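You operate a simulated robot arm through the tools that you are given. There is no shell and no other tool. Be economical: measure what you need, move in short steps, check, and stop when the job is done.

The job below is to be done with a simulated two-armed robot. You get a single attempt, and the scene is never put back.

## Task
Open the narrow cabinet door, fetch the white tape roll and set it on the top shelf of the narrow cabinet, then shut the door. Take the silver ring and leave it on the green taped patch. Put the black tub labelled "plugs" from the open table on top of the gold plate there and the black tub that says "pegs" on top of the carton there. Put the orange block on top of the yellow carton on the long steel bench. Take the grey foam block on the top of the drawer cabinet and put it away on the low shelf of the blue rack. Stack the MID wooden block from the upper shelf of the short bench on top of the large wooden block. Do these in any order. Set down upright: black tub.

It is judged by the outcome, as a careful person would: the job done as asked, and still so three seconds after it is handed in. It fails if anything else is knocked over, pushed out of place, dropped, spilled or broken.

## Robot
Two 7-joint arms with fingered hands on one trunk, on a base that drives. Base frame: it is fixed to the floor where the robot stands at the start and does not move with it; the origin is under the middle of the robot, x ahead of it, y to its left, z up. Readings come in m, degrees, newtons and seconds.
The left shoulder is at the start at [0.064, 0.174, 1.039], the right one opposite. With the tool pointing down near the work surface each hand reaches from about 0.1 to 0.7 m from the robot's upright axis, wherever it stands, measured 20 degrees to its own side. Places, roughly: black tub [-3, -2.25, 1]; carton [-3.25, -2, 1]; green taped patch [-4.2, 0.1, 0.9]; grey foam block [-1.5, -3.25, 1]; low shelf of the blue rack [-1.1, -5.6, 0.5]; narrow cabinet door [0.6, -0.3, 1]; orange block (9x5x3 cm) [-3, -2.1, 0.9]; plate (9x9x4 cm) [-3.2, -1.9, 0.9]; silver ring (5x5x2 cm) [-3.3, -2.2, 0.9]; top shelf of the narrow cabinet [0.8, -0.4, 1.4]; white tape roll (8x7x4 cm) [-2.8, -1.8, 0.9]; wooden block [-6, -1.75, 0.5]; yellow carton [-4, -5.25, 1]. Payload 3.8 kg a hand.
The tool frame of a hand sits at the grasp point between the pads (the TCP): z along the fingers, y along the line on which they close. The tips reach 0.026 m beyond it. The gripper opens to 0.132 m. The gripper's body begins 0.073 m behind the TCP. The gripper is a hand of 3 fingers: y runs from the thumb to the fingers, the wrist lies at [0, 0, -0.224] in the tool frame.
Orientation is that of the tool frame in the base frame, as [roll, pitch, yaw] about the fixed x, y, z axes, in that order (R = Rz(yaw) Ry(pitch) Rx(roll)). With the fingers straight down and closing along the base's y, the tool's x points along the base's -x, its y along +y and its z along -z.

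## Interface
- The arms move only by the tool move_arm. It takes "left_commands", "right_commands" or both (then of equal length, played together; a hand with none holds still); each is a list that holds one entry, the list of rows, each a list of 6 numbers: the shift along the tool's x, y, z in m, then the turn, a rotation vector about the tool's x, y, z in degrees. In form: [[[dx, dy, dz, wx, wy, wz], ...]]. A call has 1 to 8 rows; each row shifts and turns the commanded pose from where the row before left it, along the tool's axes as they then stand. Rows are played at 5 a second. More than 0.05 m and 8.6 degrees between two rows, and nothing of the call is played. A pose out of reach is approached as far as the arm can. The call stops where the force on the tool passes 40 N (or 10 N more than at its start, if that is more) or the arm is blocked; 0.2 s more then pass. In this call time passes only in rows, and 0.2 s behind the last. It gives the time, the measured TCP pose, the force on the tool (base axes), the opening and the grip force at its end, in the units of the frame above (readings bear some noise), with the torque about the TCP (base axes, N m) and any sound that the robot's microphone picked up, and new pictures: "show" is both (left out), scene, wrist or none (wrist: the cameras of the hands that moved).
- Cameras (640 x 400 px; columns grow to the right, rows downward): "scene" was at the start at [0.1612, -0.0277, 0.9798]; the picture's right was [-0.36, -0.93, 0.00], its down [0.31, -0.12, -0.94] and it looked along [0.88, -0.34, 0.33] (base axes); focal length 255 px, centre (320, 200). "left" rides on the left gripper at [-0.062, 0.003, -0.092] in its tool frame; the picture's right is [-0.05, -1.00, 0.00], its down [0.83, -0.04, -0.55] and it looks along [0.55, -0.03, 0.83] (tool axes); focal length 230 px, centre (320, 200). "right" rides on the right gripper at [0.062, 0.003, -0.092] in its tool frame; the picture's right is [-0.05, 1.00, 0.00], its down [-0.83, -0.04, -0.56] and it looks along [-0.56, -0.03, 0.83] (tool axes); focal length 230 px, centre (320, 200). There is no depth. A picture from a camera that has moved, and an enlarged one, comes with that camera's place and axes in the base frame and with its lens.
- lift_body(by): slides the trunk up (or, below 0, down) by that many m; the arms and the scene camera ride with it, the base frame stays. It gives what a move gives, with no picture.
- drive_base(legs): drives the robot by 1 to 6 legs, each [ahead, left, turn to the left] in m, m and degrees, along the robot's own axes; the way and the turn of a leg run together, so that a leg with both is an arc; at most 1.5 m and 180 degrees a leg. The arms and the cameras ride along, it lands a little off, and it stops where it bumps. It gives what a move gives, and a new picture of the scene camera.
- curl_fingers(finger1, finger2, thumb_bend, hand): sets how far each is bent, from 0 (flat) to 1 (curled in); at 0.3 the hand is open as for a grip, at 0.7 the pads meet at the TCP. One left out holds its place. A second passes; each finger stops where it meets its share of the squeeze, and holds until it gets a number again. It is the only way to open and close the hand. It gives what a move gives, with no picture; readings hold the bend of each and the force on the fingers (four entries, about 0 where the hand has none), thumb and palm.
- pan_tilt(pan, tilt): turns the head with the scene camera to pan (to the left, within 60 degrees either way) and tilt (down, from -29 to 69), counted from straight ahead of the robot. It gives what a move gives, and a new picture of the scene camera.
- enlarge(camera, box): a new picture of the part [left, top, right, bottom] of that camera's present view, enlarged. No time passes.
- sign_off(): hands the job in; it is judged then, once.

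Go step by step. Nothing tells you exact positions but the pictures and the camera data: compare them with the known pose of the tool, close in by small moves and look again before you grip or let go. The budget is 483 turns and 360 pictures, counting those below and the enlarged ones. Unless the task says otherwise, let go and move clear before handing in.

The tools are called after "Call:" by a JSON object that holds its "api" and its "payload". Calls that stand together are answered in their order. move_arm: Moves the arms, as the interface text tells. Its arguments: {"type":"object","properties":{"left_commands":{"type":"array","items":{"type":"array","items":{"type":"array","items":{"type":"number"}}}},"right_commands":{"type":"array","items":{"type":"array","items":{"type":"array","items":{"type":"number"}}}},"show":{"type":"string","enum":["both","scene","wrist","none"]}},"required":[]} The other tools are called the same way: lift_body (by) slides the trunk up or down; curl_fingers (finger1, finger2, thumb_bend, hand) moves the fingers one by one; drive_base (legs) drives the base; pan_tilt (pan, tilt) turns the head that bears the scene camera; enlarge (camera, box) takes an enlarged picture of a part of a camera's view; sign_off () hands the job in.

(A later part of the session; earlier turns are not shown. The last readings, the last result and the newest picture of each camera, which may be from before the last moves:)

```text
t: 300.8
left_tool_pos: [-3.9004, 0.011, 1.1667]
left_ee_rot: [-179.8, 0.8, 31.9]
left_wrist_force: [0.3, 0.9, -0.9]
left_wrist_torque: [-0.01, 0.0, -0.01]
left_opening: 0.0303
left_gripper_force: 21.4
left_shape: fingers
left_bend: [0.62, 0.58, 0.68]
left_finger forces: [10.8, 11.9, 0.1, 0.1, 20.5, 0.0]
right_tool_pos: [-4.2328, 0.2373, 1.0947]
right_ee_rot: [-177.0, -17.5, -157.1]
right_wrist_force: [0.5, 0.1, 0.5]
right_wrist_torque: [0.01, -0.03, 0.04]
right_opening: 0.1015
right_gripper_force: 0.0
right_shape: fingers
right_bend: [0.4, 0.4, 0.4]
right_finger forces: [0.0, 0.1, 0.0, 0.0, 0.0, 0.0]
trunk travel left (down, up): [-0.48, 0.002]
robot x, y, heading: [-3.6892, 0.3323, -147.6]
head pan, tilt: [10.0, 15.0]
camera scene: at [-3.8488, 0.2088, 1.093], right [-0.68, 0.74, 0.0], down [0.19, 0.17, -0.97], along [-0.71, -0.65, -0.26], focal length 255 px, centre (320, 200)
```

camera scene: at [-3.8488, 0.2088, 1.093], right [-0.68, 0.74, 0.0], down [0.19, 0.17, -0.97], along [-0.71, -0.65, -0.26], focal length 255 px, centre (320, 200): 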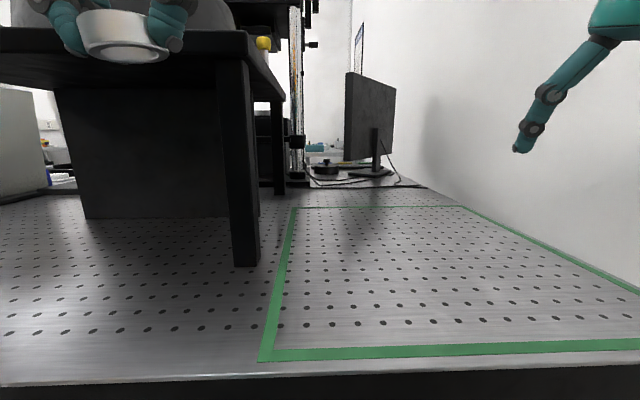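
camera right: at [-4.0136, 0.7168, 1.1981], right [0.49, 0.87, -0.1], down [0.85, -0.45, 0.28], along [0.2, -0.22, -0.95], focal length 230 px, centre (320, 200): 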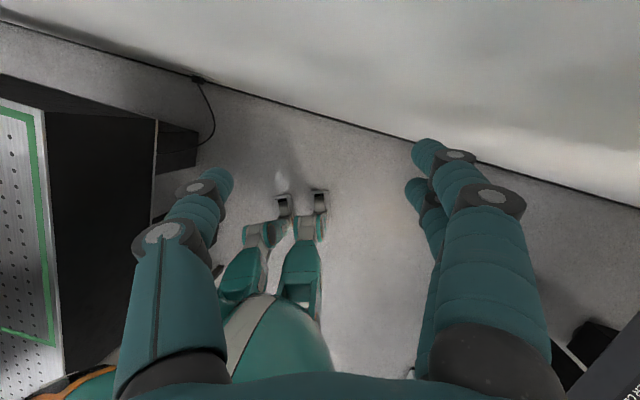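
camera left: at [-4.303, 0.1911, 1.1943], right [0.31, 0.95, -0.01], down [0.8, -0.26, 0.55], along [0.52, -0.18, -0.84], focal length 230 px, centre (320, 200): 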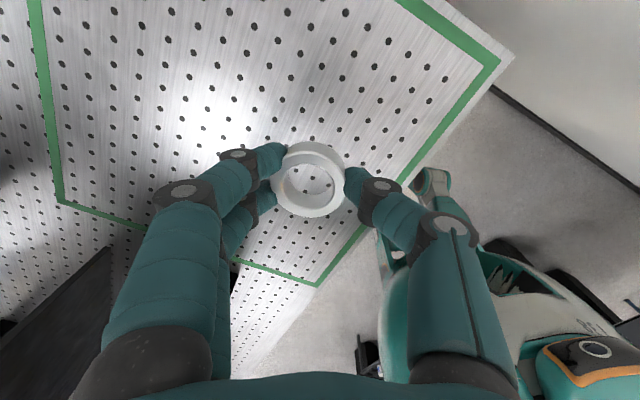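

Now the left arm can reach. I move the ring first right, then forward over the patch.

Call:
{"api": "move_arm", "payload": {"left_commands": [[[0, -0.041, 0, 0, 0, 0], [0, -0.041, 0, 0, 0, 0], [0, -0.041, 0, 0, 0, 0], [0, -0.041, 0, 0, 0, 0], [-0.038, 0, 0, 0, 0, 0], [-0.038, 0, 0, 0, 0, 0], [-0.038, 0, 0, 0, 0, 0], [-0.038, 0, 0, 0, 0, 0]]], "show": "both"}}

```text
t: 302.6
left_tool_pos: [-4.12, 0.0702, 1.1692]
left_ee_rot: [-179.8, 0.9, 31.8]
left_wrist_force: [-0.5, -0.4, -0.8]
left_wrist_torque: [0.01, -0.01, 0.01]
left_opening: 0.0303
left_gripper_force: 21.1
left_shape: fingers
left_bend: [0.62, 0.58, 0.68]
left_finger forces: [11.0, 11.6, 0.0, 0.0, 20.1, 0.0]
right_tool_pos: [-4.2319, 0.238, 1.0934]
right_ee_rot: [-177.0, -17.5, -157.2]
right_wrist_force: [0.2, 0.1, -0.5]
right_wrist_torque: [-0.02, -0.02, 0.0]
right_opening: 0.1015
right_gripper_force: 0.0
right_shape: fingers
right_bend: [0.4, 0.4, 0.4]
right_finger forces: [0.0, 0.0, 0.0, 0.0, 0.1, 0.1]
trunk travel left (down, up): [-0.48, 0.002]
robot x, y, heading: [-3.6873, 0.3299, -147.4]
head pan, tilt: [10.0, 15.0]
camera scene: at [-3.8494, 0.2089, 1.0927], right [-0.68, 0.74, 0.0], down [0.19, 0.17, -0.97], along [-0.71, -0.65, -0.26], focal length 255 px, centre (320, 200)
camera left: at [-4.1674, 0.035, 1.2633], right [-0.57, 0.82, 0.0], down [0.69, 0.48, 0.54], along [0.44, 0.31, -0.84], focal length 230 px, centre (320, 200)
```

scene: 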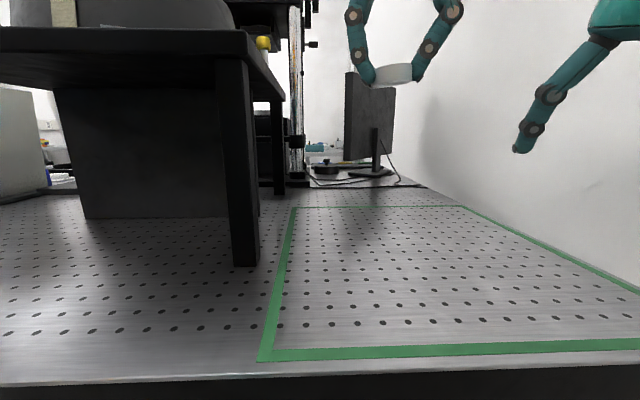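
left: 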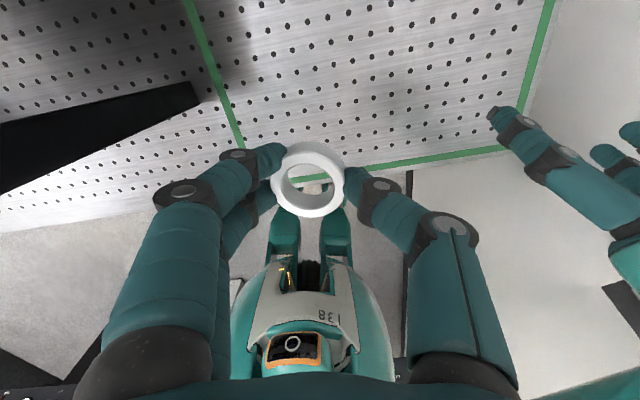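

Over the patch. Move 3 cm further in and descend.

Call:
{"api": "move_arm", "payload": {"left_commands": [[[-0.03, 0, 0, 0, 0, 0], [0, 0, 0.045, 0, 0, 0], [0, 0, 0.045, 0, 0, 0], [0, 0, 0.045, 0, 0, 0], [0, 0, 0.04, 0, 0, 0]]], "show": "wrist"}}

```text
t: 303.8
left_tool_pos: [-4.141, 0.0524, 0.9946]
left_ee_rot: [-179.8, 0.7, 31.9]
left_wrist_force: [0.6, -0.1, 0.1]
left_wrist_torque: [0.0, 0.01, 0.01]
left_opening: 0.0301
left_gripper_force: 21.1
left_shape: fingers
left_bend: [0.62, 0.58, 0.68]
left_finger forces: [10.9, 11.7, 0.0, 0.0, 20.3, 0.0]
right_tool_pos: [-4.2327, 0.2364, 1.0937]
right_ee_rot: [-177.1, -17.5, -157.2]
right_wrist_force: [1.0, -1.1, 0.5]
right_wrist_torque: [0.03, -0.02, 0.0]
right_opening: 0.1015
right_gripper_force: 0.1
right_shape: fingers
right_bend: [0.4, 0.4, 0.4]
right_finger forces: [0.0, 0.1, 0.0, 0.1, 0.0, 0.0]
trunk travel left (down, up): [-0.48, 0.002]
robot x, y, heading: [-3.6888, 0.3297, -147.4]
head pan, tilt: [10.0, 15.0]
camera left: at [-4.1899, 0.0175, 1.088], right [-0.57, 0.82, 0.01], down [0.69, 0.48, 0.54], along [0.44, 0.32, -0.84], focal length 230 px, centre (320, 200)
```

left: 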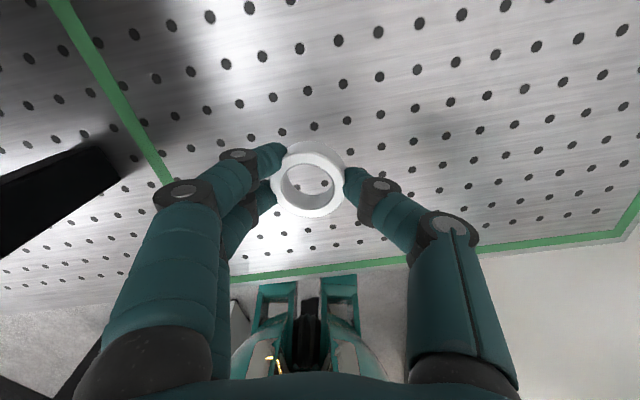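

Well inside the tape. Lower to the table in small steps.

Call:
{"api": "move_arm", "payload": {"left_commands": [[[0, 0, 0.03, 0, 0, 0], [0, 0, 0.012, 0, 0, 0]]], "show": "none"}}

Call:
{"api": "move_arm", "payload": {"left_commands": [[[0, 0, 0.006, 0, 0, 0]]], "show": "none"}}

```text
t: 304.4
left_tool_pos: [-4.144, 0.0529, 0.952]
left_ee_rot: [-179.7, 0.9, 31.9]
left_wrist_force: [-0.9, 0.7, -0.2]
left_wrist_torque: [-0.01, 0.0, 0.0]
left_opening: 0.03
left_gripper_force: 21.3
left_shape: fingers
left_bend: [0.62, 0.58, 0.68]
left_finger forces: [10.9, 11.7, 0.0, 0.0, 20.0, 0.1]
right_tool_pos: [-4.2333, 0.2375, 1.0936]
right_ee_rot: [-177.0, -17.6, -157.1]
right_wrist_force: [-0.4, 1.2, 0.3]
right_wrist_torque: [0.0, 0.01, -0.04]
right_opening: 0.1016
right_gripper_force: 0.1
right_shape: fingers
right_bend: [0.4, 0.4, 0.4]
right_finger forces: [0.0, 0.0, 0.0, 0.1, 0.0, 0.1]
trunk travel left (down, up): [-0.48, 0.002]
robot x, y, heading: [-3.6869, 0.3308, -147.6]
head pan, tilt: [10.0, 15.0]
```

```text
t: 304.8
left_tool_pos: [-4.1439, 0.0521, 0.9461]
left_ee_rot: [-179.9, 0.7, 31.8]
left_wrist_force: [-1.0, 0.4, 0.3]
left_wrist_torque: [0.01, -0.05, 0.02]
left_opening: 0.0303
left_gripper_force: 22.1
left_shape: fingers
left_bend: [0.62, 0.58, 0.68]
left_finger forces: [11.0, 11.6, 0.0, 0.0, 20.1, 0.0]
right_tool_pos: [-4.2323, 0.2379, 1.0937]
right_ee_rot: [-177.0, -17.5, -157.2]
right_wrist_force: [0.7, -0.8, 0.1]
right_wrist_torque: [0.01, 0.02, -0.02]
right_opening: 0.1015
right_gripper_force: 0.0
right_shape: fingers
right_bend: [0.4, 0.4, 0.4]
right_finger forces: [0.1, 0.0, 0.0, 0.0, 0.0, 0.0]
trunk travel left (down, up): [-0.48, 0.002]
robot x, y, heading: [-3.6914, 0.3307, -147.4]
head pan, tilt: [10.0, 15.0]
```

Call:
{"api": "move_arm", "payload": {"left_commands": [[[0, 0, 0.005, 0, 0, 0]]], "show": "none"}}

Call:
{"api": "curl_fingers", "payload": {"hand": "left", "finger1": 0.45, "finger2": 0.45, "thumb_bend": 0.45}}

Call:
{"api": "move_arm", "payload": {"left_commands": [[[0, 0, -0.03, 0, 0, 0], [0, 0, -0.045, 0, 0, 0], [0, 0, -0.045, 0, 0, 0], [0, 0, -0.045, 0, 0, 0]]], "show": "wrist"}}

```text
t: 305.2
left_tool_pos: [-4.1443, 0.0531, 0.9435]
left_ee_rot: [-179.8, 0.7, 31.9]
left_wrist_force: [1.1, -1.1, 3.4]
left_wrist_torque: [-0.07, -0.14, -0.01]
left_opening: 0.0304
left_gripper_force: 23.1
left_shape: fingers
left_bend: [0.62, 0.58, 0.68]
left_finger forces: [11.0, 15.2, 0.0, 0.0, 20.2, 0.0]
right_tool_pos: [-4.2328, 0.2375, 1.094]
right_ee_rot: [-177.0, -17.6, -157.2]
right_wrist_force: [-1.1, 0.2, 0.0]
right_wrist_torque: [0.04, 0.02, 0.0]
right_opening: 0.1017
right_gripper_force: 0.1
right_shape: fingers
right_bend: [0.4, 0.4, 0.4]
right_finger forces: [0.0, 0.0, 0.0, 0.0, 0.0, 0.0]
trunk travel left (down, up): [-0.48, 0.002]
robot x, y, heading: [-3.6893, 0.3313, -147.5]
head pan, tilt: [10.0, 15.0]
```

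```text
t: 306.2
left_tool_pos: [-4.1452, 0.0532, 0.9424]
left_ee_rot: [-179.8, 0.9, 32.0]
left_wrist_force: [-0.9, 0.0, 7.4]
left_wrist_torque: [-0.33, -0.26, -0.07]
left_opening: 0.0844
left_gripper_force: 3.9
left_shape: fingers
left_bend: [0.45, 0.46, 0.45]
left_finger forces: [0.3, 7.8, 0.0, 0.1, 0.0, 0.1]
right_tool_pos: [-4.2319, 0.2371, 1.0941]
right_ee_rot: [-177.1, -17.4, -157.1]
right_wrist_force: [-0.5, 0.3, 0.0]
right_wrist_torque: [0.01, -0.01, 0.01]
right_opening: 0.1014
right_gripper_force: 0.1
right_shape: fingers
right_bend: [0.4, 0.4, 0.4]
right_finger forces: [0.1, 0.0, 0.0, 0.0, 0.0, 0.1]
trunk travel left (down, up): [-0.48, 0.002]
robot x, y, heading: [-3.69, 0.3318, -147.4]
head pan, tilt: [10.0, 15.0]
```

```text
t: 307.2
left_tool_pos: [-4.1427, 0.0537, 1.1067]
left_ee_rot: [-179.8, 0.8, 31.9]
left_wrist_force: [0.0, -0.1, -0.1]
left_wrist_torque: [-0.01, 0.01, 0.01]
left_opening: 0.0843
left_gripper_force: 0.1
left_shape: fingers
left_bend: [0.45, 0.45, 0.45]
left_finger forces: [0.1, 0.0, 0.1, 0.0, 0.0, 0.1]
right_tool_pos: [-4.2319, 0.2384, 1.0932]
right_ee_rot: [-177.0, -17.6, -157.2]
right_wrist_force: [0.0, -0.6, 1.4]
right_wrist_torque: [-0.02, 0.0, -0.01]
right_opening: 0.1017
right_gripper_force: 0.0
right_shape: fingers
right_bend: [0.4, 0.4, 0.4]
right_finger forces: [0.0, 0.0, 0.1, 0.0, 0.0, 0.0]
trunk travel left (down, up): [-0.48, 0.002]
robot x, y, heading: [-3.6856, 0.3299, -147.4]
head pan, tilt: [10.0, 15.0]
camera left: at [-4.1895, 0.0188, 1.2011], right [-0.57, 0.82, 0.0], down [0.69, 0.48, 0.54], along [0.44, 0.31, -0.84], focal length 230 px, centre (320, 200)
```

left: 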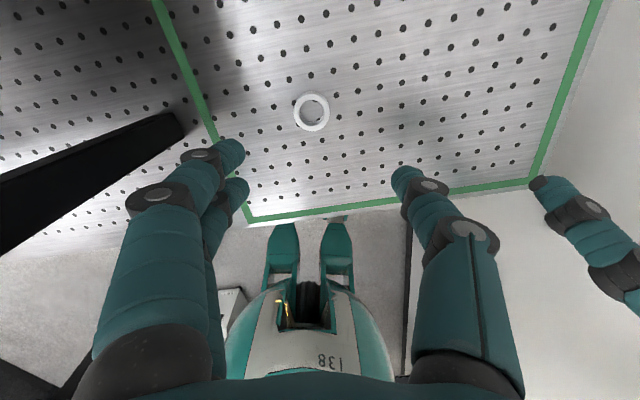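

Ring placed inside the green patch. I retract the left hand and back away from the table.

Call:
{"api": "move_arm", "payload": {"left_commands": [[[0.04, 0, 0, 0, 0, 0], [0.04, 0, 0, 0, 0, 0], [0.04, 0, 0, 0, 0, 0], [0.04, 0, 0, 0, 0, 0], [0.04, 0, 0, 0, 0, 0]]], "show": "none"}}

Call:
{"api": "drive_base", "payload": {"legs": [[-0.2, 0, 0]]}}

```text
t: 308.4
left_tool_pos: [-3.9721, 0.1591, 1.104]
left_ee_rot: [-179.7, 0.8, 32.0]
left_wrist_force: [1.2, 0.2, -0.1]
left_wrist_torque: [0.01, 0.04, 0.02]
left_opening: 0.0845
left_gripper_force: 0.0
left_shape: fingers
left_bend: [0.45, 0.45, 0.45]
left_finger forces: [0.1, 0.0, 0.0, 0.0, 0.0, 0.1]
right_tool_pos: [-4.2334, 0.2373, 1.0935]
right_ee_rot: [-176.9, -17.6, -157.2]
right_wrist_force: [-0.5, -0.2, 0.5]
right_wrist_torque: [0.02, 0.0, 0.0]
right_opening: 0.1013
right_gripper_force: 0.2
right_shape: fingers
right_bend: [0.4, 0.4, 0.4]
right_finger forces: [0.0, 0.1, 0.0, 0.0, 0.1, 0.0]
trunk travel left (down, up): [-0.48, 0.002]
robot x, y, heading: [-3.6892, 0.3266, -147.7]
head pan, tilt: [10.0, 15.0]
```

```text
t: 310.0
left_tool_pos: [-3.8026, 0.2673, 1.1043]
left_ee_rot: [-179.7, 0.7, 32.0]
left_wrist_force: [-0.1, 0.2, -0.1]
left_wrist_torque: [-0.01, 0.0, -0.01]
left_opening: 0.0843
left_gripper_force: 0.1
left_shape: fingers
left_bend: [0.45, 0.45, 0.45]
left_finger forces: [0.0, 0.1, 0.1, 0.0, 0.0, 0.0]
right_tool_pos: [-4.0631, 0.3455, 1.0939]
right_ee_rot: [-177.0, -17.5, -157.2]
right_wrist_force: [0.6, 0.2, -0.4]
right_wrist_torque: [0.0, 0.01, -0.02]
right_opening: 0.1014
right_gripper_force: 0.0
right_shape: fingers
right_bend: [0.4, 0.4, 0.4]
right_finger forces: [0.0, 0.0, 0.0, 0.0, 0.1, 0.0]
trunk travel left (down, up): [-0.48, 0.002]
robot x, y, heading: [-3.5167, 0.4359, -147.6]
head pan, tilt: [10.0, 15.0]
camera scene: at [-3.6784, 0.3174, 1.0927], right [-0.68, 0.74, 0.0], down [0.19, 0.18, -0.97], along [-0.71, -0.65, -0.26], focal length 255 px, centre (320, 200)
```

scene: 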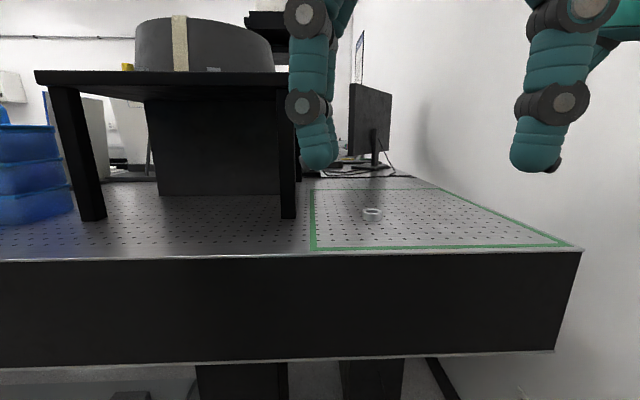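

Everything looks in place. I strafe left out of the alley, retracting the right hand after leaving the wall.

Call:
{"api": "drive_base", "payload": {"legs": [[-0.07, 0.3, 0]]}}

Call:
{"api": "move_arm", "payload": {"right_commands": [[[-0.0426, 0, -0.0139, 0, 0, 0], [-0.0426, 0, -0.0139, 0, 0, 0], [-0.0426, 0, -0.0139, 0, 0, 0], [-0.0426, 0, -0.0139, 0, 0, 0]]], "show": "none"}}

Call:
{"api": "drive_base", "payload": {"legs": [[-0.31, 1.37, 0], [-0.29, 1.28, 0]]}}

```text
t: 313.3
left_tool_pos: [-3.5803, 0.0495, 1.1034]
left_ee_rot: [-179.8, 0.7, 32.3]
left_wrist_force: [0.0, -0.1, -0.6]
left_wrist_torque: [0.01, -0.01, -0.01]
left_opening: 0.0841
left_gripper_force: 0.1
left_shape: fingers
left_bend: [0.45, 0.45, 0.45]
left_finger forces: [0.1, 0.1, 0.0, 0.0, 0.1, 0.0]
right_tool_pos: [-3.84, 0.1263, 1.0939]
right_ee_rot: [-177.0, -17.5, -156.9]
right_wrist_force: [-0.3, 0.6, -0.6]
right_wrist_torque: [-0.02, -0.01, -0.02]
right_opening: 0.1013
right_gripper_force: 0.0
right_shape: fingers
right_bend: [0.4, 0.4, 0.4]
right_finger forces: [0.0, 0.0, 0.0, 0.1, 0.0, 0.0]
trunk travel left (down, up): [-0.48, 0.002]
robot x, y, heading: [-3.2957, 0.2251, -147.0]
head pan, tilt: [10.0, 15.0]
camera scene: at [-3.4562, 0.1003, 1.0928], right [-0.68, 0.73, 0.0], down [0.19, 0.18, -0.97], along [-0.71, -0.66, -0.26], focal length 255 px, centre (320, 200)
```

scene: 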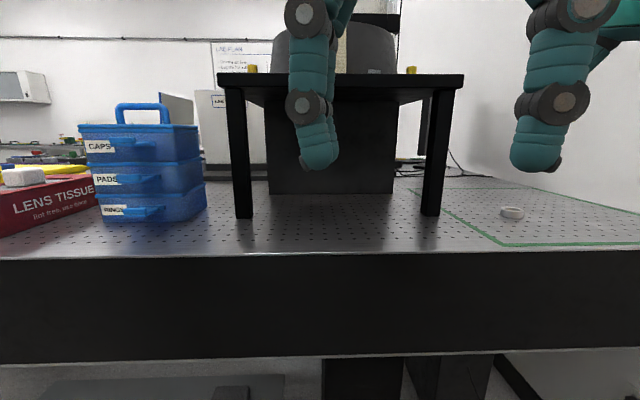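

```text
t: 314.3
left_tool_pos: [-3.5808, 0.0504, 1.1044]
left_ee_rot: [-179.9, 0.9, 32.2]
left_wrist_force: [-0.5, -0.1, -0.1]
left_wrist_torque: [-0.03, 0.01, -0.01]
left_opening: 0.0845
left_gripper_force: 0.0
left_shape: fingers
left_bend: [0.45, 0.45, 0.45]
left_finger forces: [0.0, 0.0, 0.0, 0.1, 0.1, 0.0]
right_tool_pos: [-3.7302, 0.2141, 1.0917]
right_ee_rot: [-177.0, -17.5, -157.0]
right_wrist_force: [0.4, 0.8, -0.3]
right_wrist_torque: [0.03, 0.0, 0.01]
right_opening: 0.1016
right_gripper_force: 0.0
right_shape: fingers
right_bend: [0.4, 0.4, 0.4]
right_finger forces: [0.0, 0.1, 0.0, 0.0, 0.1, 0.1]
right hand out of reach, approached as far as the arm can: row 3, 4
trunk travel left (down, up): [-0.48, 0.002]
robot x, y, heading: [-3.294, 0.22, -147.1]
head pan, tilt: [10.0, 15.0]
```

```text
t: 337.6
left_tool_pos: [-1.5942, -1.8245, 1.1051]
left_ee_rot: [-179.8, 0.8, 33.6]
left_wrist_force: [-0.1, 0.6, -0.5]
left_wrist_torque: [0.02, -0.02, -0.01]
left_opening: 0.0843
left_gripper_force: 0.1
left_shape: fingers
left_bend: [0.45, 0.45, 0.45]
left_finger forces: [0.0, 0.0, 0.0, 0.0, 0.0, 0.0]
right_tool_pos: [-1.7497, -1.6642, 1.0916]
right_ee_rot: [-176.9, -17.5, -155.4]
right_wrist_force: [0.1, -1.5, -0.6]
right_wrist_torque: [-0.01, 0.04, -0.03]
right_opening: 0.1017
right_gripper_force: 0.0
right_shape: fingers
right_bend: [0.4, 0.4, 0.4]
right_finger forces: [0.1, 0.0, 0.0, 0.0, 0.0, 0.0]
trunk travel left (down, up): [-0.48, 0.002]
robot x, y, heading: [-1.3167, -1.6417, -145.9]
head pan, tilt: [10.0, 15.0]
camera scene: at [-1.4711, -1.7703, 1.0928], right [-0.7, 0.72, 0.0], down [0.19, 0.18, -0.97], along [-0.69, -0.67, -0.26], focal length 255 px, centre (320, 200)
```

scene: 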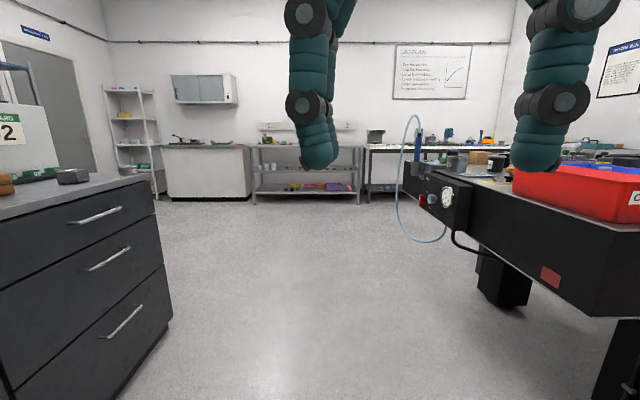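

Now I go to the table's end for the PEGS tub and tape roll.

Call:
{"api": "drive_base", "payload": {"legs": [[0.93, 0.2, 0], [0, 0, -79]]}}

Call:
{"api": "pan_tilt", "payload": {"pan": 0, "tilt": 25}}

```text
t: 346.0
left_tool_pos: [-2.2141, -2.1004, 1.1047]
left_ee_rot: [-179.8, 0.8, -45.7]
left_wrist_force: [-0.4, 0.1, 0.3]
left_wrist_torque: [0.02, 0.04, 0.02]
left_opening: 0.0845
left_gripper_force: 0.0
left_shape: fingers
left_bend: [0.45, 0.45, 0.45]
left_finger forces: [0.0, 0.1, 0.0, 0.0, 0.1, 0.0]
right_tool_pos: [-2.0857, -1.9198, 1.0913]
right_ee_rot: [-177.0, -17.5, 125.3]
right_wrist_force: [-0.5, 0.0, 0.7]
right_wrist_torque: [-0.01, 0.01, 0.0]
right_opening: 0.1012
right_gripper_force: 0.0
right_shape: fingers
right_bend: [0.4, 0.4, 0.4]
right_finger forces: [0.0, 0.0, 0.1, 0.1, 0.0, 0.0]
trunk travel left (down, up): [-0.48, 0.002]
robot x, y, heading: [-1.9839, -2.3447, 135.0]
head pan, tilt: [10.0, 15.0]
camera scene: at [-2.1382, -2.2125, 1.0928], right [0.58, 0.82, 0.0], down [0.21, -0.15, -0.97], along [-0.79, 0.56, -0.26], focal length 255 px, centre (320, 200)
```

scene: 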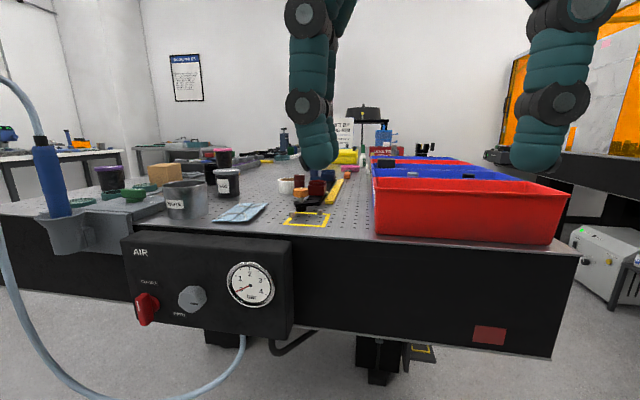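

```text
t: 346.7
left_tool_pos: [-2.2129, -2.0991, 1.1042]
left_ee_rot: [-179.8, 0.8, -45.6]
left_wrist_force: [0.3, 0.3, -0.4]
left_wrist_torque: [-0.02, 0.02, 0.03]
left_opening: 0.0841
left_gripper_force: 0.0
left_shape: fingers
left_bend: [0.45, 0.45, 0.45]
left_finger forces: [0.1, 0.0, 0.0, 0.1, 0.0, 0.0]
right_tool_pos: [-2.0843, -1.9209, 1.0919]
right_ee_rot: [-177.1, -17.5, 125.1]
right_wrist_force: [0.0, 1.0, 0.2]
right_wrist_torque: [-0.04, 0.01, 0.0]
right_opening: 0.1013
right_gripper_force: 0.0
right_shape: fingers
right_bend: [0.4, 0.4, 0.4]
right_finger forces: [0.0, 0.0, 0.1, 0.0, 0.1, 0.1]
trunk travel left (down, up): [-0.48, 0.002]
robot x, y, heading: [-1.9835, -2.3445, 135.0]
head pan, tilt: [0.0, 25.0]
camera scene: at [-2.1268, -2.201, 1.0766], right [0.71, 0.71, 0.0], down [0.3, -0.3, -0.91], along [-0.64, 0.64, -0.42], focal length 255 px, centre (320, 200)
```

scene: 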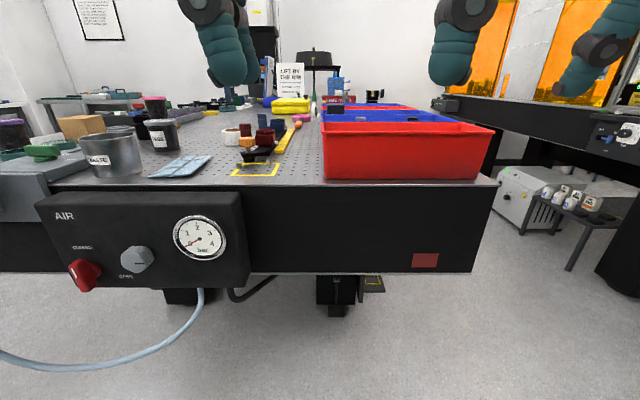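

Call:
{"api": "enlarge", "payload": {"camera": "scene", "box": [60, 85, 320, 190]}}

```text
2.46 times, centred on (190, 138) of scene
camera zoom: at [-2.1268, -2.201, 1.0766], right [0.71, 0.71, 0.0], down [0.3, -0.3, -0.91], along [-0.64, 0.64, -0.42], focal length 627 px, centre (640, 354)
```

zoom: 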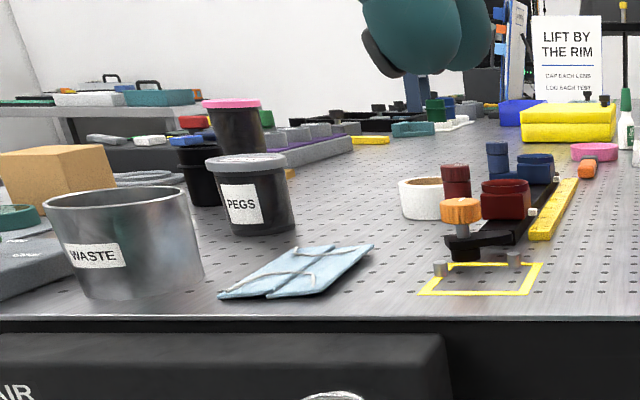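

PEGS confirmed: grey lid at about (-2.893,-2.014). I approach the table end for the left hand.

Call:
{"api": "drive_base", "payload": {"legs": [[0.34, 0.09, 0]]}}

Call:
{"api": "curl_fingers", "payload": {"hand": "left", "finger1": 0.3, "finger2": 0.3, "thumb_bend": 0.3}}

```text
t: 349.0
left_tool_pos: [-2.5167, -1.9266, 1.1034]
left_ee_rot: [-179.8, 0.8, -45.4]
left_wrist_force: [0.3, 0.2, 0.5]
left_wrist_torque: [0.02, -0.02, 0.03]
left_opening: 0.0844
left_gripper_force: 0.0
left_shape: fingers
left_bend: [0.45, 0.45, 0.45]
left_finger forces: [0.1, 0.0, 0.0, 0.1, 0.0, 0.0]
right_tool_pos: [-2.39, -1.7464, 1.0912]
right_ee_rot: [-177.0, -17.5, 125.7]
right_wrist_force: [0.5, -0.6, -0.5]
right_wrist_torque: [-0.01, 0.0, 0.02]
right_opening: 0.1013
right_gripper_force: 0.1
right_shape: fingers
right_bend: [0.4, 0.4, 0.4]
right_finger forces: [0.0, 0.1, 0.0, 0.0, 0.1, 0.1]
trunk travel left (down, up): [-0.48, 0.002]
robot x, y, heading: [-2.2844, -2.1729, 135.5]
head pan, tilt: [0.0, 25.0]
camera scene: at [-2.4299, -2.0281, 1.0766], right [0.7, 0.71, 0.0], down [0.3, -0.3, -0.91], along [-0.64, 0.64, -0.42], focal length 255 px, centre (320, 200)
```

scene: 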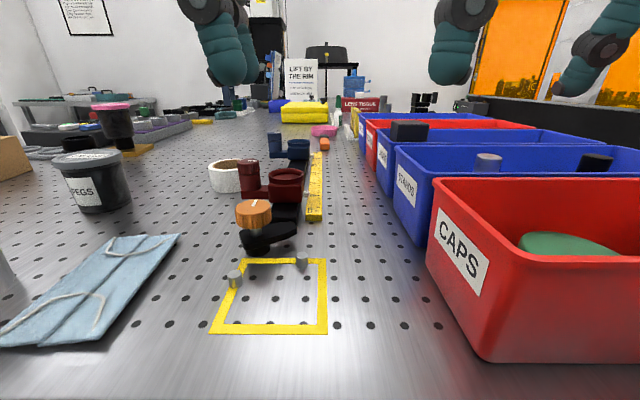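

```text
t: 350.0
left_tool_pos: [-2.5164, -1.9275, 1.1046]
left_ee_rot: [-179.8, 0.8, -45.4]
left_wrist_force: [0.5, 0.3, -0.4]
left_wrist_torque: [0.0, -0.02, 0.02]
left_opening: 0.1338
left_gripper_force: 0.1
left_shape: fingers
left_bend: [0.3, 0.3, 0.3]
left_finger forces: [0.0, 0.0, 0.1, 0.1, 0.0, 0.0]
right_tool_pos: [-2.3894, -1.7471, 1.0918]
right_ee_rot: [-177.0, -17.5, 125.6]
right_wrist_force: [0.5, 0.8, -0.4]
right_wrist_torque: [-0.01, -0.02, -0.02]
right_opening: 0.1018
right_gripper_force: 0.0
right_shape: fingers
right_bend: [0.4, 0.4, 0.4]
right_finger forces: [0.1, 0.0, 0.0, 0.0, 0.1, 0.0]
trunk travel left (down, up): [-0.48, 0.002]
robot x, y, heading: [-2.286, -2.1705, 135.1]
head pan, tilt: [0.0, 25.0]
```

Move the left hand over PEGS.

Call:
{"api": "move_arm", "payload": {"left_commands": [[[-0.024, 0.04, 0, 0, 0, 0], [-0.024, 0.04, 0, 0, 0, 0], [-0.024, 0.04, 0, 0, 0, 0], [-0.024, 0.04, 0, 0, 0, 0], [-0.024, 0.04, 0, 0, 0, 0], [-0.024, 0.04, 0, 0, 0, 0], [-0.024, 0.04, 0, 0, 0, 0], [-0.024, 0.04, 0, 0, 0, 0]]], "show": "wrist"}}

```text
t: 351.8
left_tool_pos: [-2.8806, -2.0173, 1.1056]
left_ee_rot: [-179.8, 0.7, -45.4]
left_wrist_force: [-0.2, 0.1, 0.2]
left_wrist_torque: [0.03, 0.01, -0.02]
left_opening: 0.1341
left_gripper_force: 0.1
left_shape: fingers
left_bend: [0.3, 0.3, 0.3]
left_finger forces: [0.0, 0.1, 0.0, 0.1, 0.1, 0.0]
right_tool_pos: [-2.3897, -1.7465, 1.0916]
right_ee_rot: [-177.0, -17.5, 125.6]
right_wrist_force: [-0.3, 0.0, -0.2]
right_wrist_torque: [-0.02, 0.02, -0.02]
right_opening: 0.1015
right_gripper_force: 0.1
right_shape: fingers
right_bend: [0.4, 0.4, 0.4]
right_finger forces: [0.0, 0.1, 0.0, 0.0, 0.1, 0.0]
trunk travel left (down, up): [-0.48, 0.002]
robot x, y, heading: [-2.284, -2.1654, 135.1]
head pan, tilt: [0.0, 25.0]
camera left: at [-2.9252, -1.9769, 1.1996], right [0.67, 0.74, 0.01], down [0.62, -0.57, 0.54], along [0.4, -0.36, -0.84], focal length 230 px, centre (320, 200)
```

left: 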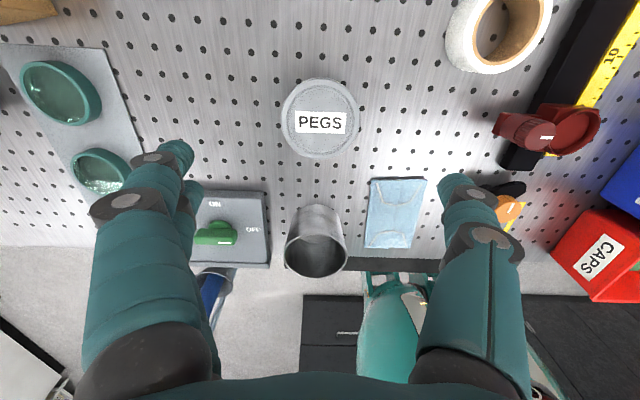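

Lid centre 1 cm ahead. Lower onto the rim.

Call:
{"api": "move_arm", "payload": {"left_commands": [[[-0.01, 0, 0, 0, 0, 0], [0, 0, 0.045, 0, 0, 0], [0, 0, 0.045, 0, 0, 0], [0, 0, 0.04, 0, 0, 0]]], "show": "wrist"}}

```text
t: 352.8
left_tool_pos: [-2.8878, -2.0052, 0.9759]
left_ee_rot: [-179.8, 0.7, -45.4]
left_wrist_force: [0.1, 0.1, 0.8]
left_wrist_torque: [-0.02, 0.01, 0.01]
left_opening: 0.1339
left_gripper_force: 0.0
left_shape: fingers
left_bend: [0.3, 0.3, 0.3]
left_finger forces: [0.0, 0.0, 0.1, 0.1, 0.1, 0.0]
right_tool_pos: [-2.389, -1.7475, 1.0908]
right_ee_rot: [-177.0, -17.4, 125.4]
right_wrist_force: [-1.0, 0.0, 0.7]
right_wrist_torque: [0.01, 0.01, -0.02]
right_opening: 0.1017
right_gripper_force: 0.0
right_shape: fingers
right_bend: [0.4, 0.4, 0.4]
right_finger forces: [0.0, 0.1, 0.0, 0.0, 0.1, 0.0]
trunk travel left (down, up): [-0.48, 0.002]
robot x, y, heading: [-2.2838, -2.1672, 135.4]
head pan, tilt: [0.0, 25.0]
camera left: at [-2.9327, -1.9652, 1.0694], right [0.67, 0.74, 0.01], down [0.62, -0.57, 0.54], along [0.4, -0.36, -0.84], focal length 230 px, centre (320, 200)
```

left: 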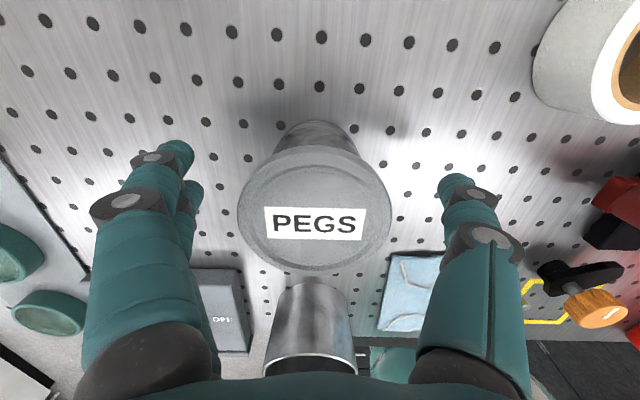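

Centred. Grip and lift.

Call:
{"api": "curl_fingers", "payload": {"hand": "left", "finger1": 0.7, "finger2": 0.7, "thumb_bend": 0.7}}

Call:
{"api": "move_arm", "payload": {"left_commands": [[[0, 0, -0.02, 0, 0, 0], [0, 0, -0.04, 0, 0, 0], [0, 0, -0.04, 0, 0, 0], [0, 0, -0.04, 0, 0, 0]]], "show": "wrist"}}

```text
t: 353.8
left_tool_pos: [-2.8899, -2.0061, 0.9765]
left_ee_rot: [-179.7, 0.8, -45.4]
left_wrist_force: [-0.7, -0.1, 0.2]
left_wrist_torque: [0.02, 0.02, -0.03]
left_opening: 0.0536
left_gripper_force: 22.0
left_shape: fingers
left_bend: [0.54, 0.51, 0.61]
left_finger forces: [10.5, 11.6, 0.0, 0.0, 21.8, 0.1]
right_tool_pos: [-2.3894, -1.7464, 1.091]
right_ee_rot: [-177.0, -17.5, 125.6]
right_wrist_force: [-0.4, 0.8, -0.9]
right_wrist_torque: [0.02, 0.0, -0.03]
right_opening: 0.1013
right_gripper_force: 0.1
right_shape: fingers
right_bend: [0.4, 0.4, 0.4]
right_finger forces: [0.1, 0.1, 0.0, 0.1, 0.0, 0.1]
trunk travel left (down, up): [-0.48, 0.002]
robot x, y, heading: [-2.2847, -2.1675, 135.3]
head pan, tilt: [0.0, 25.0]
```

```text
t: 354.8
left_tool_pos: [-2.8855, -2.0084, 1.1149]
left_ee_rot: [-179.7, 0.9, -45.5]
left_wrist_force: [-0.3, -1.5, -0.9]
left_wrist_torque: [0.02, 0.02, 0.0]
left_opening: 0.0533
left_gripper_force: 21.6
left_shape: fingers
left_bend: [0.54, 0.51, 0.61]
left_finger forces: [10.6, 11.7, 0.1, 0.0, 21.8, 0.0]
right_tool_pos: [-2.3886, -1.7469, 1.092]
right_ee_rot: [-176.9, -17.5, 125.6]
right_wrist_force: [0.0, 0.0, -0.9]
right_wrist_torque: [0.01, -0.02, 0.02]
right_opening: 0.1015
right_gripper_force: 0.1
right_shape: fingers
right_bend: [0.4, 0.4, 0.4]
right_finger forces: [0.0, 0.0, 0.1, 0.0, 0.0, 0.0]
trunk travel left (down, up): [-0.48, 0.002]
robot x, y, heading: [-2.2859, -2.1706, 135.3]
head pan, tilt: [0.0, 25.0]
camera left: at [-2.929, -1.9687, 1.2088], right [0.67, 0.74, 0.01], down [0.62, -0.57, 0.54], along [0.4, -0.36, -0.84], focal length 230 px, centre (320, 200)
```

left: 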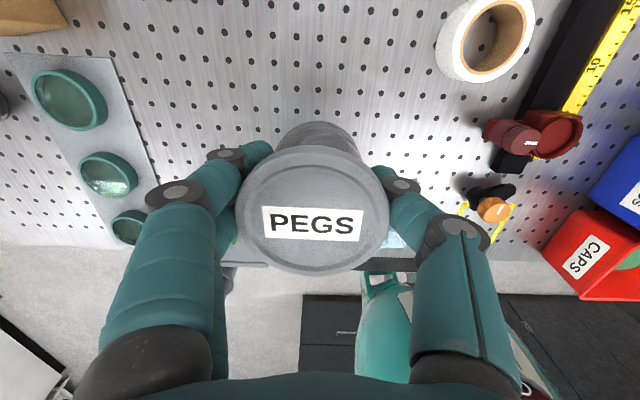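

PEGS is held level. Retract, back off and go round to the far side.

Call:
{"api": "move_arm", "payload": {"left_commands": [[[0.024, -0.04, 0, 0, 0, 0], [0.024, -0.04, 0, 0, 0, 0], [0.024, -0.04, 0, 0, 0, 0], [0.024, -0.04, 0, 0, 0, 0], [0.024, -0.04, 0, 0, 0, 0], [0.03, -0.03, 0, 0, 0, 0], [0.04, 0, 0, 0, 0, 0]]], "show": "none"}}

Call:
{"api": "drive_base", "payload": {"legs": [[-0.5, 0, 0], [0, 1.45, 0], [1.22, 0, 0], [0, 0, -90]]}}

```text
t: 356.4
left_tool_pos: [-2.5875, -1.9852, 1.1127]
left_ee_rot: [-179.6, 0.9, -45.4]
left_wrist_force: [-0.6, 0.3, -1.2]
left_wrist_torque: [0.07, 0.04, 0.03]
left_opening: 0.0532
left_gripper_force: 21.5
left_shape: fingers
left_bend: [0.54, 0.51, 0.61]
left_finger forces: [10.6, 11.1, 0.0, 0.1, 21.1, 0.1]
right_tool_pos: [-2.389, -1.7482, 1.092]
right_ee_rot: [-176.9, -17.5, 125.7]
right_wrist_force: [0.0, -0.2, 0.6]
right_wrist_torque: [0.02, -0.02, 0.01]
right_opening: 0.1016
right_gripper_force: 0.1
right_shape: fingers
right_bend: [0.4, 0.4, 0.4]
right_finger forces: [0.0, 0.1, 0.1, 0.0, 0.1, 0.1]
trunk travel left (down, up): [-0.48, 0.002]
robot x, y, heading: [-2.2832, -2.1693, 135.3]
head pan, tilt: [0.0, 25.0]
```

```text
t: 381.6
left_tool_pos: [-3.5948, -2.4064, 1.1134]
left_ee_rot: [-179.8, 0.8, -137.9]
left_wrist_force: [-0.3, -0.6, -1.5]
left_wrist_torque: [0.02, -0.05, -0.03]
left_opening: 0.0532
left_gripper_force: 21.0
left_shape: fingers
left_bend: [0.54, 0.51, 0.61]
left_finger forces: [10.3, 11.3, 0.1, 0.0, 21.1, 0.0]
right_tool_pos: [-3.3668, -2.6143, 1.0925]
right_ee_rot: [-176.9, -17.5, 33.0]
right_wrist_force: [0.4, 0.3, -0.2]
right_wrist_torque: [-0.02, 0.0, 0.01]
right_opening: 0.1017
right_gripper_force: 0.0
right_shape: fingers
right_bend: [0.4, 0.4, 0.4]
right_finger forces: [0.0, 0.0, 0.0, 0.0, 0.1, 0.0]
trunk travel left (down, up): [-0.48, 0.002]
robot x, y, heading: [-3.7951, -2.6979, 42.8]
head pan, tilt: [0.0, 25.0]
camera scene: at [-3.6479, -2.5637, 1.0766], right [0.68, -0.73, 0.0], down [-0.31, -0.29, -0.91], along [0.67, 0.61, -0.42], focal length 255 px, centre (320, 200)
```

scene: 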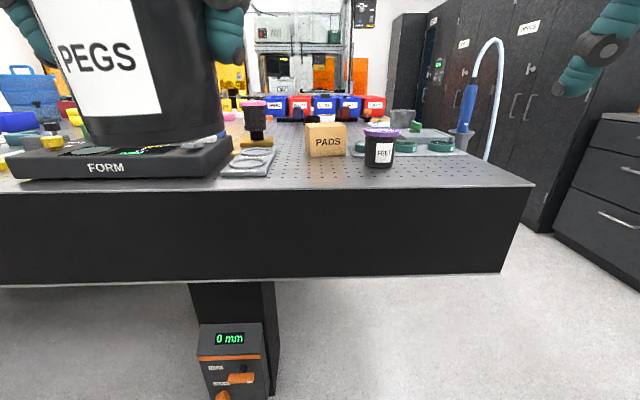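

The tub is upright in the grip. I align and close in on the carton.

Call:
{"api": "drive_base", "payload": {"legs": [[0, -0.24, 2.3], [0.32, 0, 0]]}}

Call:
{"api": "enlarge", "payload": {"camera": "left", "box": [0, 0, 640, 400]}}

```text
t: 386.0
left_tool_pos: [-3.2157, -2.3496, 1.1126]
left_ee_rot: [-179.7, 0.8, -136.1]
left_wrist_force: [-0.4, 0.1, -2.1]
left_wrist_torque: [0.0, -0.04, 0.0]
left_opening: 0.053
left_gripper_force: 21.6
left_shape: fingers
left_bend: [0.54, 0.51, 0.61]
left_finger forces: [10.4, 11.3, 0.0, 0.0, 21.0, 0.0]
right_tool_pos: [-2.9819, -2.5517, 1.0914]
right_ee_rot: [-177.0, -17.5, 34.7]
right_wrist_force: [-0.2, 0.9, -0.2]
right_wrist_torque: [0.03, -0.02, -0.04]
right_opening: 0.1017
right_gripper_force: 0.0
right_shape: fingers
right_bend: [0.4, 0.4, 0.4]
right_finger forces: [0.1, 0.2, 0.0, 0.1, 0.0, 0.0]
trunk travel left (down, up): [-0.48, 0.002]
robot x, y, heading: [-3.4055, -2.6503, 44.5]
head pan, tilt: [0.0, 25.0]
camera scene: at [-3.2637, -2.5087, 1.0766], right [0.7, -0.71, 0.0], down [-0.3, -0.3, -0.91], along [0.65, 0.64, -0.42], focal length 255 px, centre (320, 200)
```

scene: 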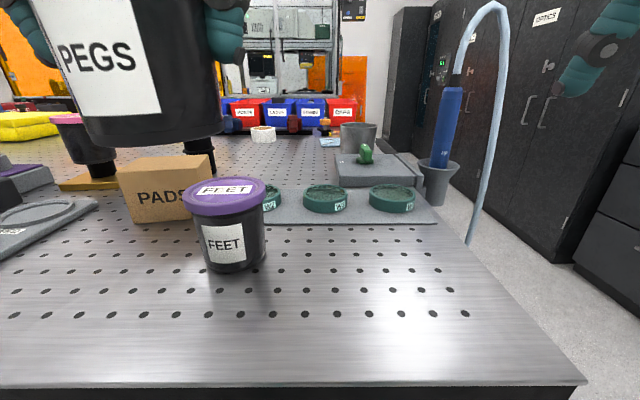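

```text
1.00 times, centred on (320, 200) of left (not enlarged: the box is as wide or as high as the picture)
camera zoom: at [-3.1731, -2.3054, 1.2073], right [0.73, -0.68, 0.01], down [-0.58, -0.61, 0.54], along [-0.37, -0.4, -0.84], focal length 230 px, centre (320, 200)
```

zoom: 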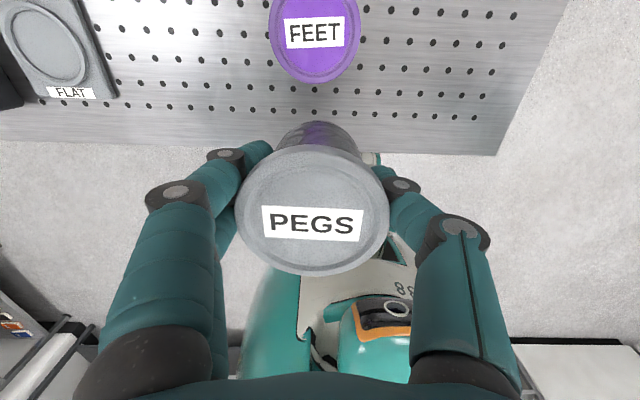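

I move the tub over the carton and check from the wrist camera.

Call:
{"api": "move_arm", "payload": {"left_commands": [[[-0.02, 0.02, -0.02, 0, 0, 0], [-0.036, 0.02, -0.01, 0, 0, 0], [-0.036, 0.02, 0, 0, 0, 0], [-0.036, 0.02, 0, 0, 0, 0], [-0.036, 0.02, 0, 0, 0, 0]]], "show": "both"}}

```text
t: 387.2
left_tool_pos: [-3.1669, -2.1644, 1.1428]
left_ee_rot: [-179.9, 0.7, -136.1]
left_wrist_force: [-0.2, 0.8, -1.3]
left_wrist_torque: [0.0, -0.03, 0.03]
left_opening: 0.053
left_gripper_force: 21.0
left_shape: fingers
left_bend: [0.54, 0.51, 0.61]
left_finger forces: [10.6, 10.8, 0.1, 0.1, 20.8, 0.0]
right_tool_pos: [-2.9818, -2.5503, 1.0915]
right_ee_rot: [-177.0, -17.5, 34.8]
right_wrist_force: [-0.2, 0.0, -0.6]
right_wrist_torque: [0.01, -0.01, 0.01]
right_opening: 0.1015
right_gripper_force: 0.0
right_shape: fingers
right_bend: [0.4, 0.4, 0.4]
right_finger forces: [0.1, 0.0, 0.1, 0.1, 0.0, 0.0]
trunk travel left (down, up): [-0.48, 0.002]
robot x, y, heading: [-3.4054, -2.6497, 44.6]
head pan, tilt: [0.0, 25.0]
camera scene: at [-3.2635, -2.5083, 1.0764], right [0.7, -0.71, 0.0], down [-0.3, -0.3, -0.91], along [0.65, 0.64, -0.42], focal length 255 px, centre (320, 200)
camera left: at [-3.1243, -2.12, 1.2375], right [0.73, -0.68, 0.0], down [-0.58, -0.61, 0.55], along [-0.37, -0.4, -0.84], focal length 230 px, centre (320, 200)
```

scene: 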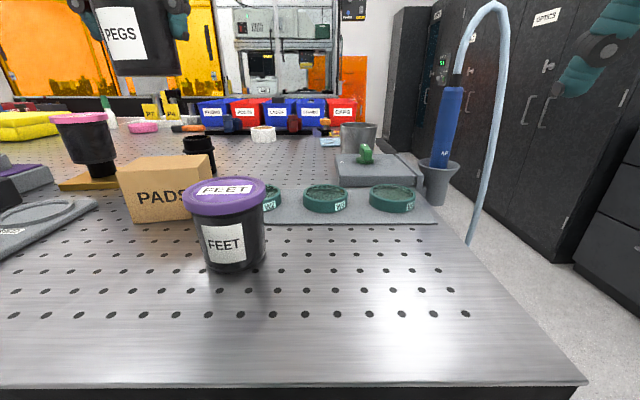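
left: 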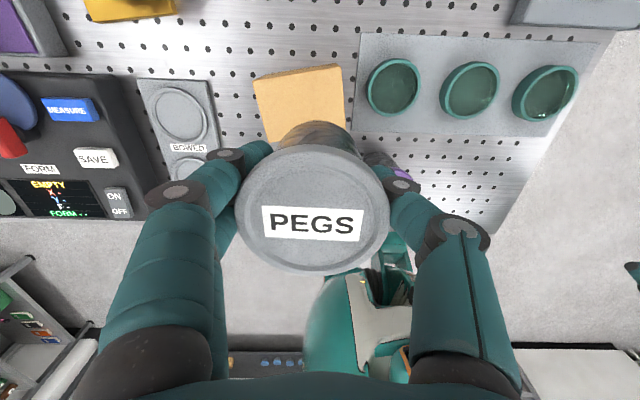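

The tub is nearly centred over the carton. Descend slowly.

Call:
{"api": "move_arm", "payload": {"left_commands": [[[-0.009, 0.004, 0.03, 0, 0, 0], [0, 0, 0.03, 0, 0, 0]]], "show": "both"}}

```text
t: 387.8
left_tool_pos: [-3.1619, -2.1572, 1.0851]
left_ee_rot: [-179.9, 0.8, -136.2]
left_wrist_force: [-0.7, -0.2, -1.2]
left_wrist_torque: [0.03, -0.04, 0.0]
left_opening: 0.053
left_gripper_force: 20.7
left_shape: fingers
left_bend: [0.54, 0.51, 0.61]
left_finger forces: [10.6, 10.9, 0.0, 0.1, 20.8, 0.0]
right_tool_pos: [-2.9816, -2.551, 1.0903]
right_ee_rot: [-177.0, -17.4, 34.8]
right_wrist_force: [0.8, 0.0, 0.6]
right_wrist_torque: [0.0, -0.05, -0.03]
right_opening: 0.1016
right_gripper_force: 0.1
right_shape: fingers
right_bend: [0.4, 0.4, 0.4]
right_finger forces: [0.0, 0.1, 0.0, 0.0, 0.1, 0.1]
trunk travel left (down, up): [-0.48, 0.002]
robot x, y, heading: [-3.4027, -2.6481, 44.6]
head pan, tilt: [0.0, 25.0]
camera scene: at [-3.2638, -2.5087, 1.0765], right [0.7, -0.71, 0.0], down [-0.3, -0.3, -0.91], along [0.65, 0.64, -0.42], focal length 255 px, centre (320, 200)
camera left: at [-3.1191, -2.1123, 1.1792], right [0.73, -0.68, 0.01], down [-0.58, -0.61, 0.54], along [-0.37, -0.4, -0.84], focal length 230 px, centre (320, 200)
```

scene: 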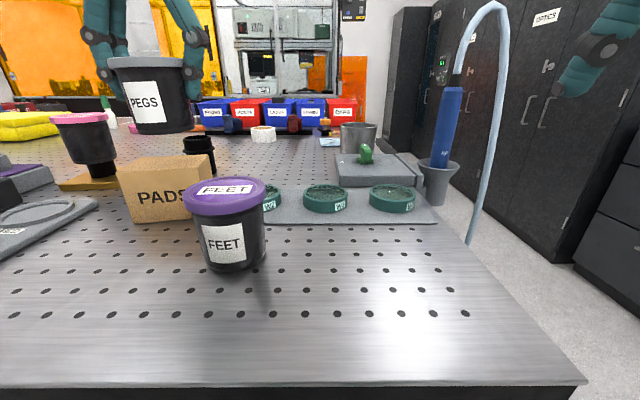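
left: 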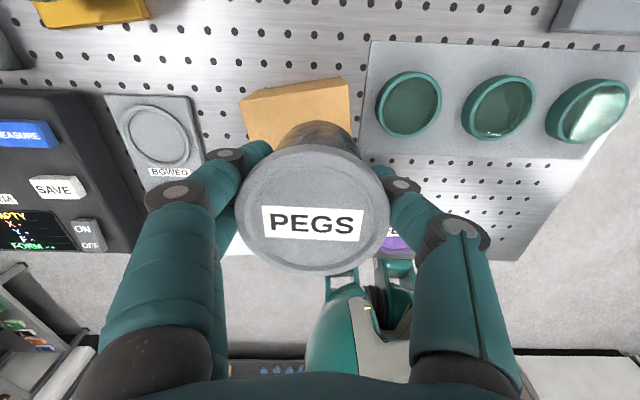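

By triangulation the carton centre is ~(-3.17,-2.137), top z≈0.98; I shift the tub ~2.4 cm that way and continue down.

Call:
{"api": "move_arm", "payload": {"left_commands": [[[-0.013, 0.019, 0, 0, 0, 0], [0, 0, 0.012, 0, 0, 0]]], "show": "both"}}

```text
t: 388.4
left_tool_pos: [-3.165, -2.1332, 1.0741]
left_ee_rot: [-179.8, 0.8, -136.2]
left_wrist_force: [-0.7, 0.2, -1.7]
left_wrist_torque: [0.03, -0.04, 0.03]
left_opening: 0.0532
left_gripper_force: 20.9
left_shape: fingers
left_bend: [0.54, 0.51, 0.61]
left_finger forces: [10.6, 10.8, 0.0, 0.0, 20.9, 0.1]
right_tool_pos: [-2.9815, -2.5506, 1.091]
right_ee_rot: [-177.0, -17.5, 34.8]
right_wrist_force: [0.2, -0.8, -0.5]
right_wrist_torque: [-0.02, 0.0, -0.02]
right_opening: 0.1016
right_gripper_force: 0.1
right_shape: fingers
right_bend: [0.4, 0.4, 0.4]
right_finger forces: [0.1, 0.0, 0.0, 0.1, 0.0, 0.0]
trunk travel left (down, up): [-0.48, 0.002]
robot x, y, heading: [-3.4049, -2.6478, 44.6]
head pan, tilt: [0.0, 25.0]
camera scene: at [-3.2636, -2.5089, 1.0765], right [0.7, -0.71, 0.0], down [-0.3, -0.3, -0.91], along [0.65, 0.64, -0.42], focal length 255 px, centre (320, 200)
camera left: at [-3.1238, -2.0881, 1.1682], right [0.73, -0.68, 0.01], down [-0.58, -0.61, 0.54], along [-0.37, -0.4, -0.84], focal length 230 px, centre (320, 200)
```

scene: 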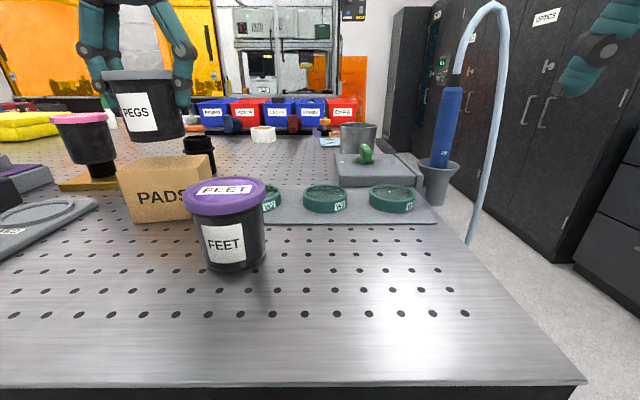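
left: 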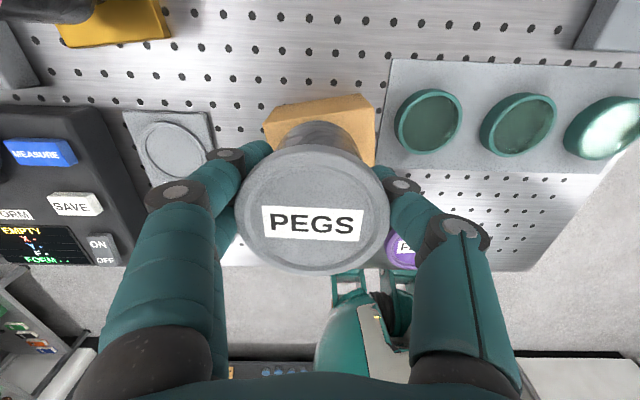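

Good; a further 7 mm ahead centres it. Lower to contact.

Call:
{"api": "move_arm", "payload": {"left_commands": [[[-0.007, 0.002, 0.0, 0, 0, 0], [0, 0, 0.01, 0, 0, 0]]], "show": "none"}}

Call:
{"api": "move_arm", "payload": {"left_commands": [[[0, 0, 0.006, 0, 0, 0]]], "show": "none"}}

```text
t: 389.0
left_tool_pos: [-3.1634, -2.1273, 1.0642]
left_ee_rot: [-179.8, 0.9, -136.2]
left_wrist_force: [0.4, -0.7, -1.0]
left_wrist_torque: [0.0, 0.0, -0.03]
left_opening: 0.0529
left_gripper_force: 21.1
left_shape: fingers
left_bend: [0.54, 0.51, 0.61]
left_finger forces: [10.5, 10.8, 0.0, 0.0, 20.8, 0.0]
right_tool_pos: [-2.9813, -2.551, 1.0917]
right_ee_rot: [-177.0, -17.4, 34.8]
right_wrist_force: [-0.7, -0.4, -0.3]
right_wrist_torque: [-0.02, 0.0, 0.0]
right_opening: 0.1015
right_gripper_force: 0.0
right_shape: fingers
right_bend: [0.4, 0.4, 0.4]
right_finger forces: [0.1, 0.0, 0.1, 0.0, 0.1, 0.0]
trunk travel left (down, up): [-0.48, 0.002]
robot x, y, heading: [-3.4019, -2.6467, 44.3]
head pan, tilt: [0.0, 25.0]
```

```text
t: 389.4
left_tool_pos: [-3.1617, -2.1256, 1.058]
left_ee_rot: [-179.8, 0.8, -136.1]
left_wrist_force: [-1.7, -0.5, -1.5]
left_wrist_torque: [0.01, -0.01, -0.02]
left_opening: 0.0531
left_gripper_force: 21.6
left_shape: fingers
left_bend: [0.54, 0.51, 0.61]
left_finger forces: [10.6, 10.9, 0.1, 0.0, 20.8, 0.0]
right_tool_pos: [-2.9821, -2.5519, 1.0912]
right_ee_rot: [-177.0, -17.5, 34.8]
right_wrist_force: [0.8, -0.2, -0.5]
right_wrist_torque: [0.03, 0.01, 0.0]
right_opening: 0.1013
right_gripper_force: 0.1
right_shape: fingers
right_bend: [0.4, 0.4, 0.4]
right_finger forces: [0.0, 0.0, 0.0, 0.0, 0.0, 0.1]
trunk travel left (down, up): [-0.48, 0.002]
robot x, y, heading: [-3.4068, -2.6494, 44.5]
head pan, tilt: [0.0, 25.0]
```

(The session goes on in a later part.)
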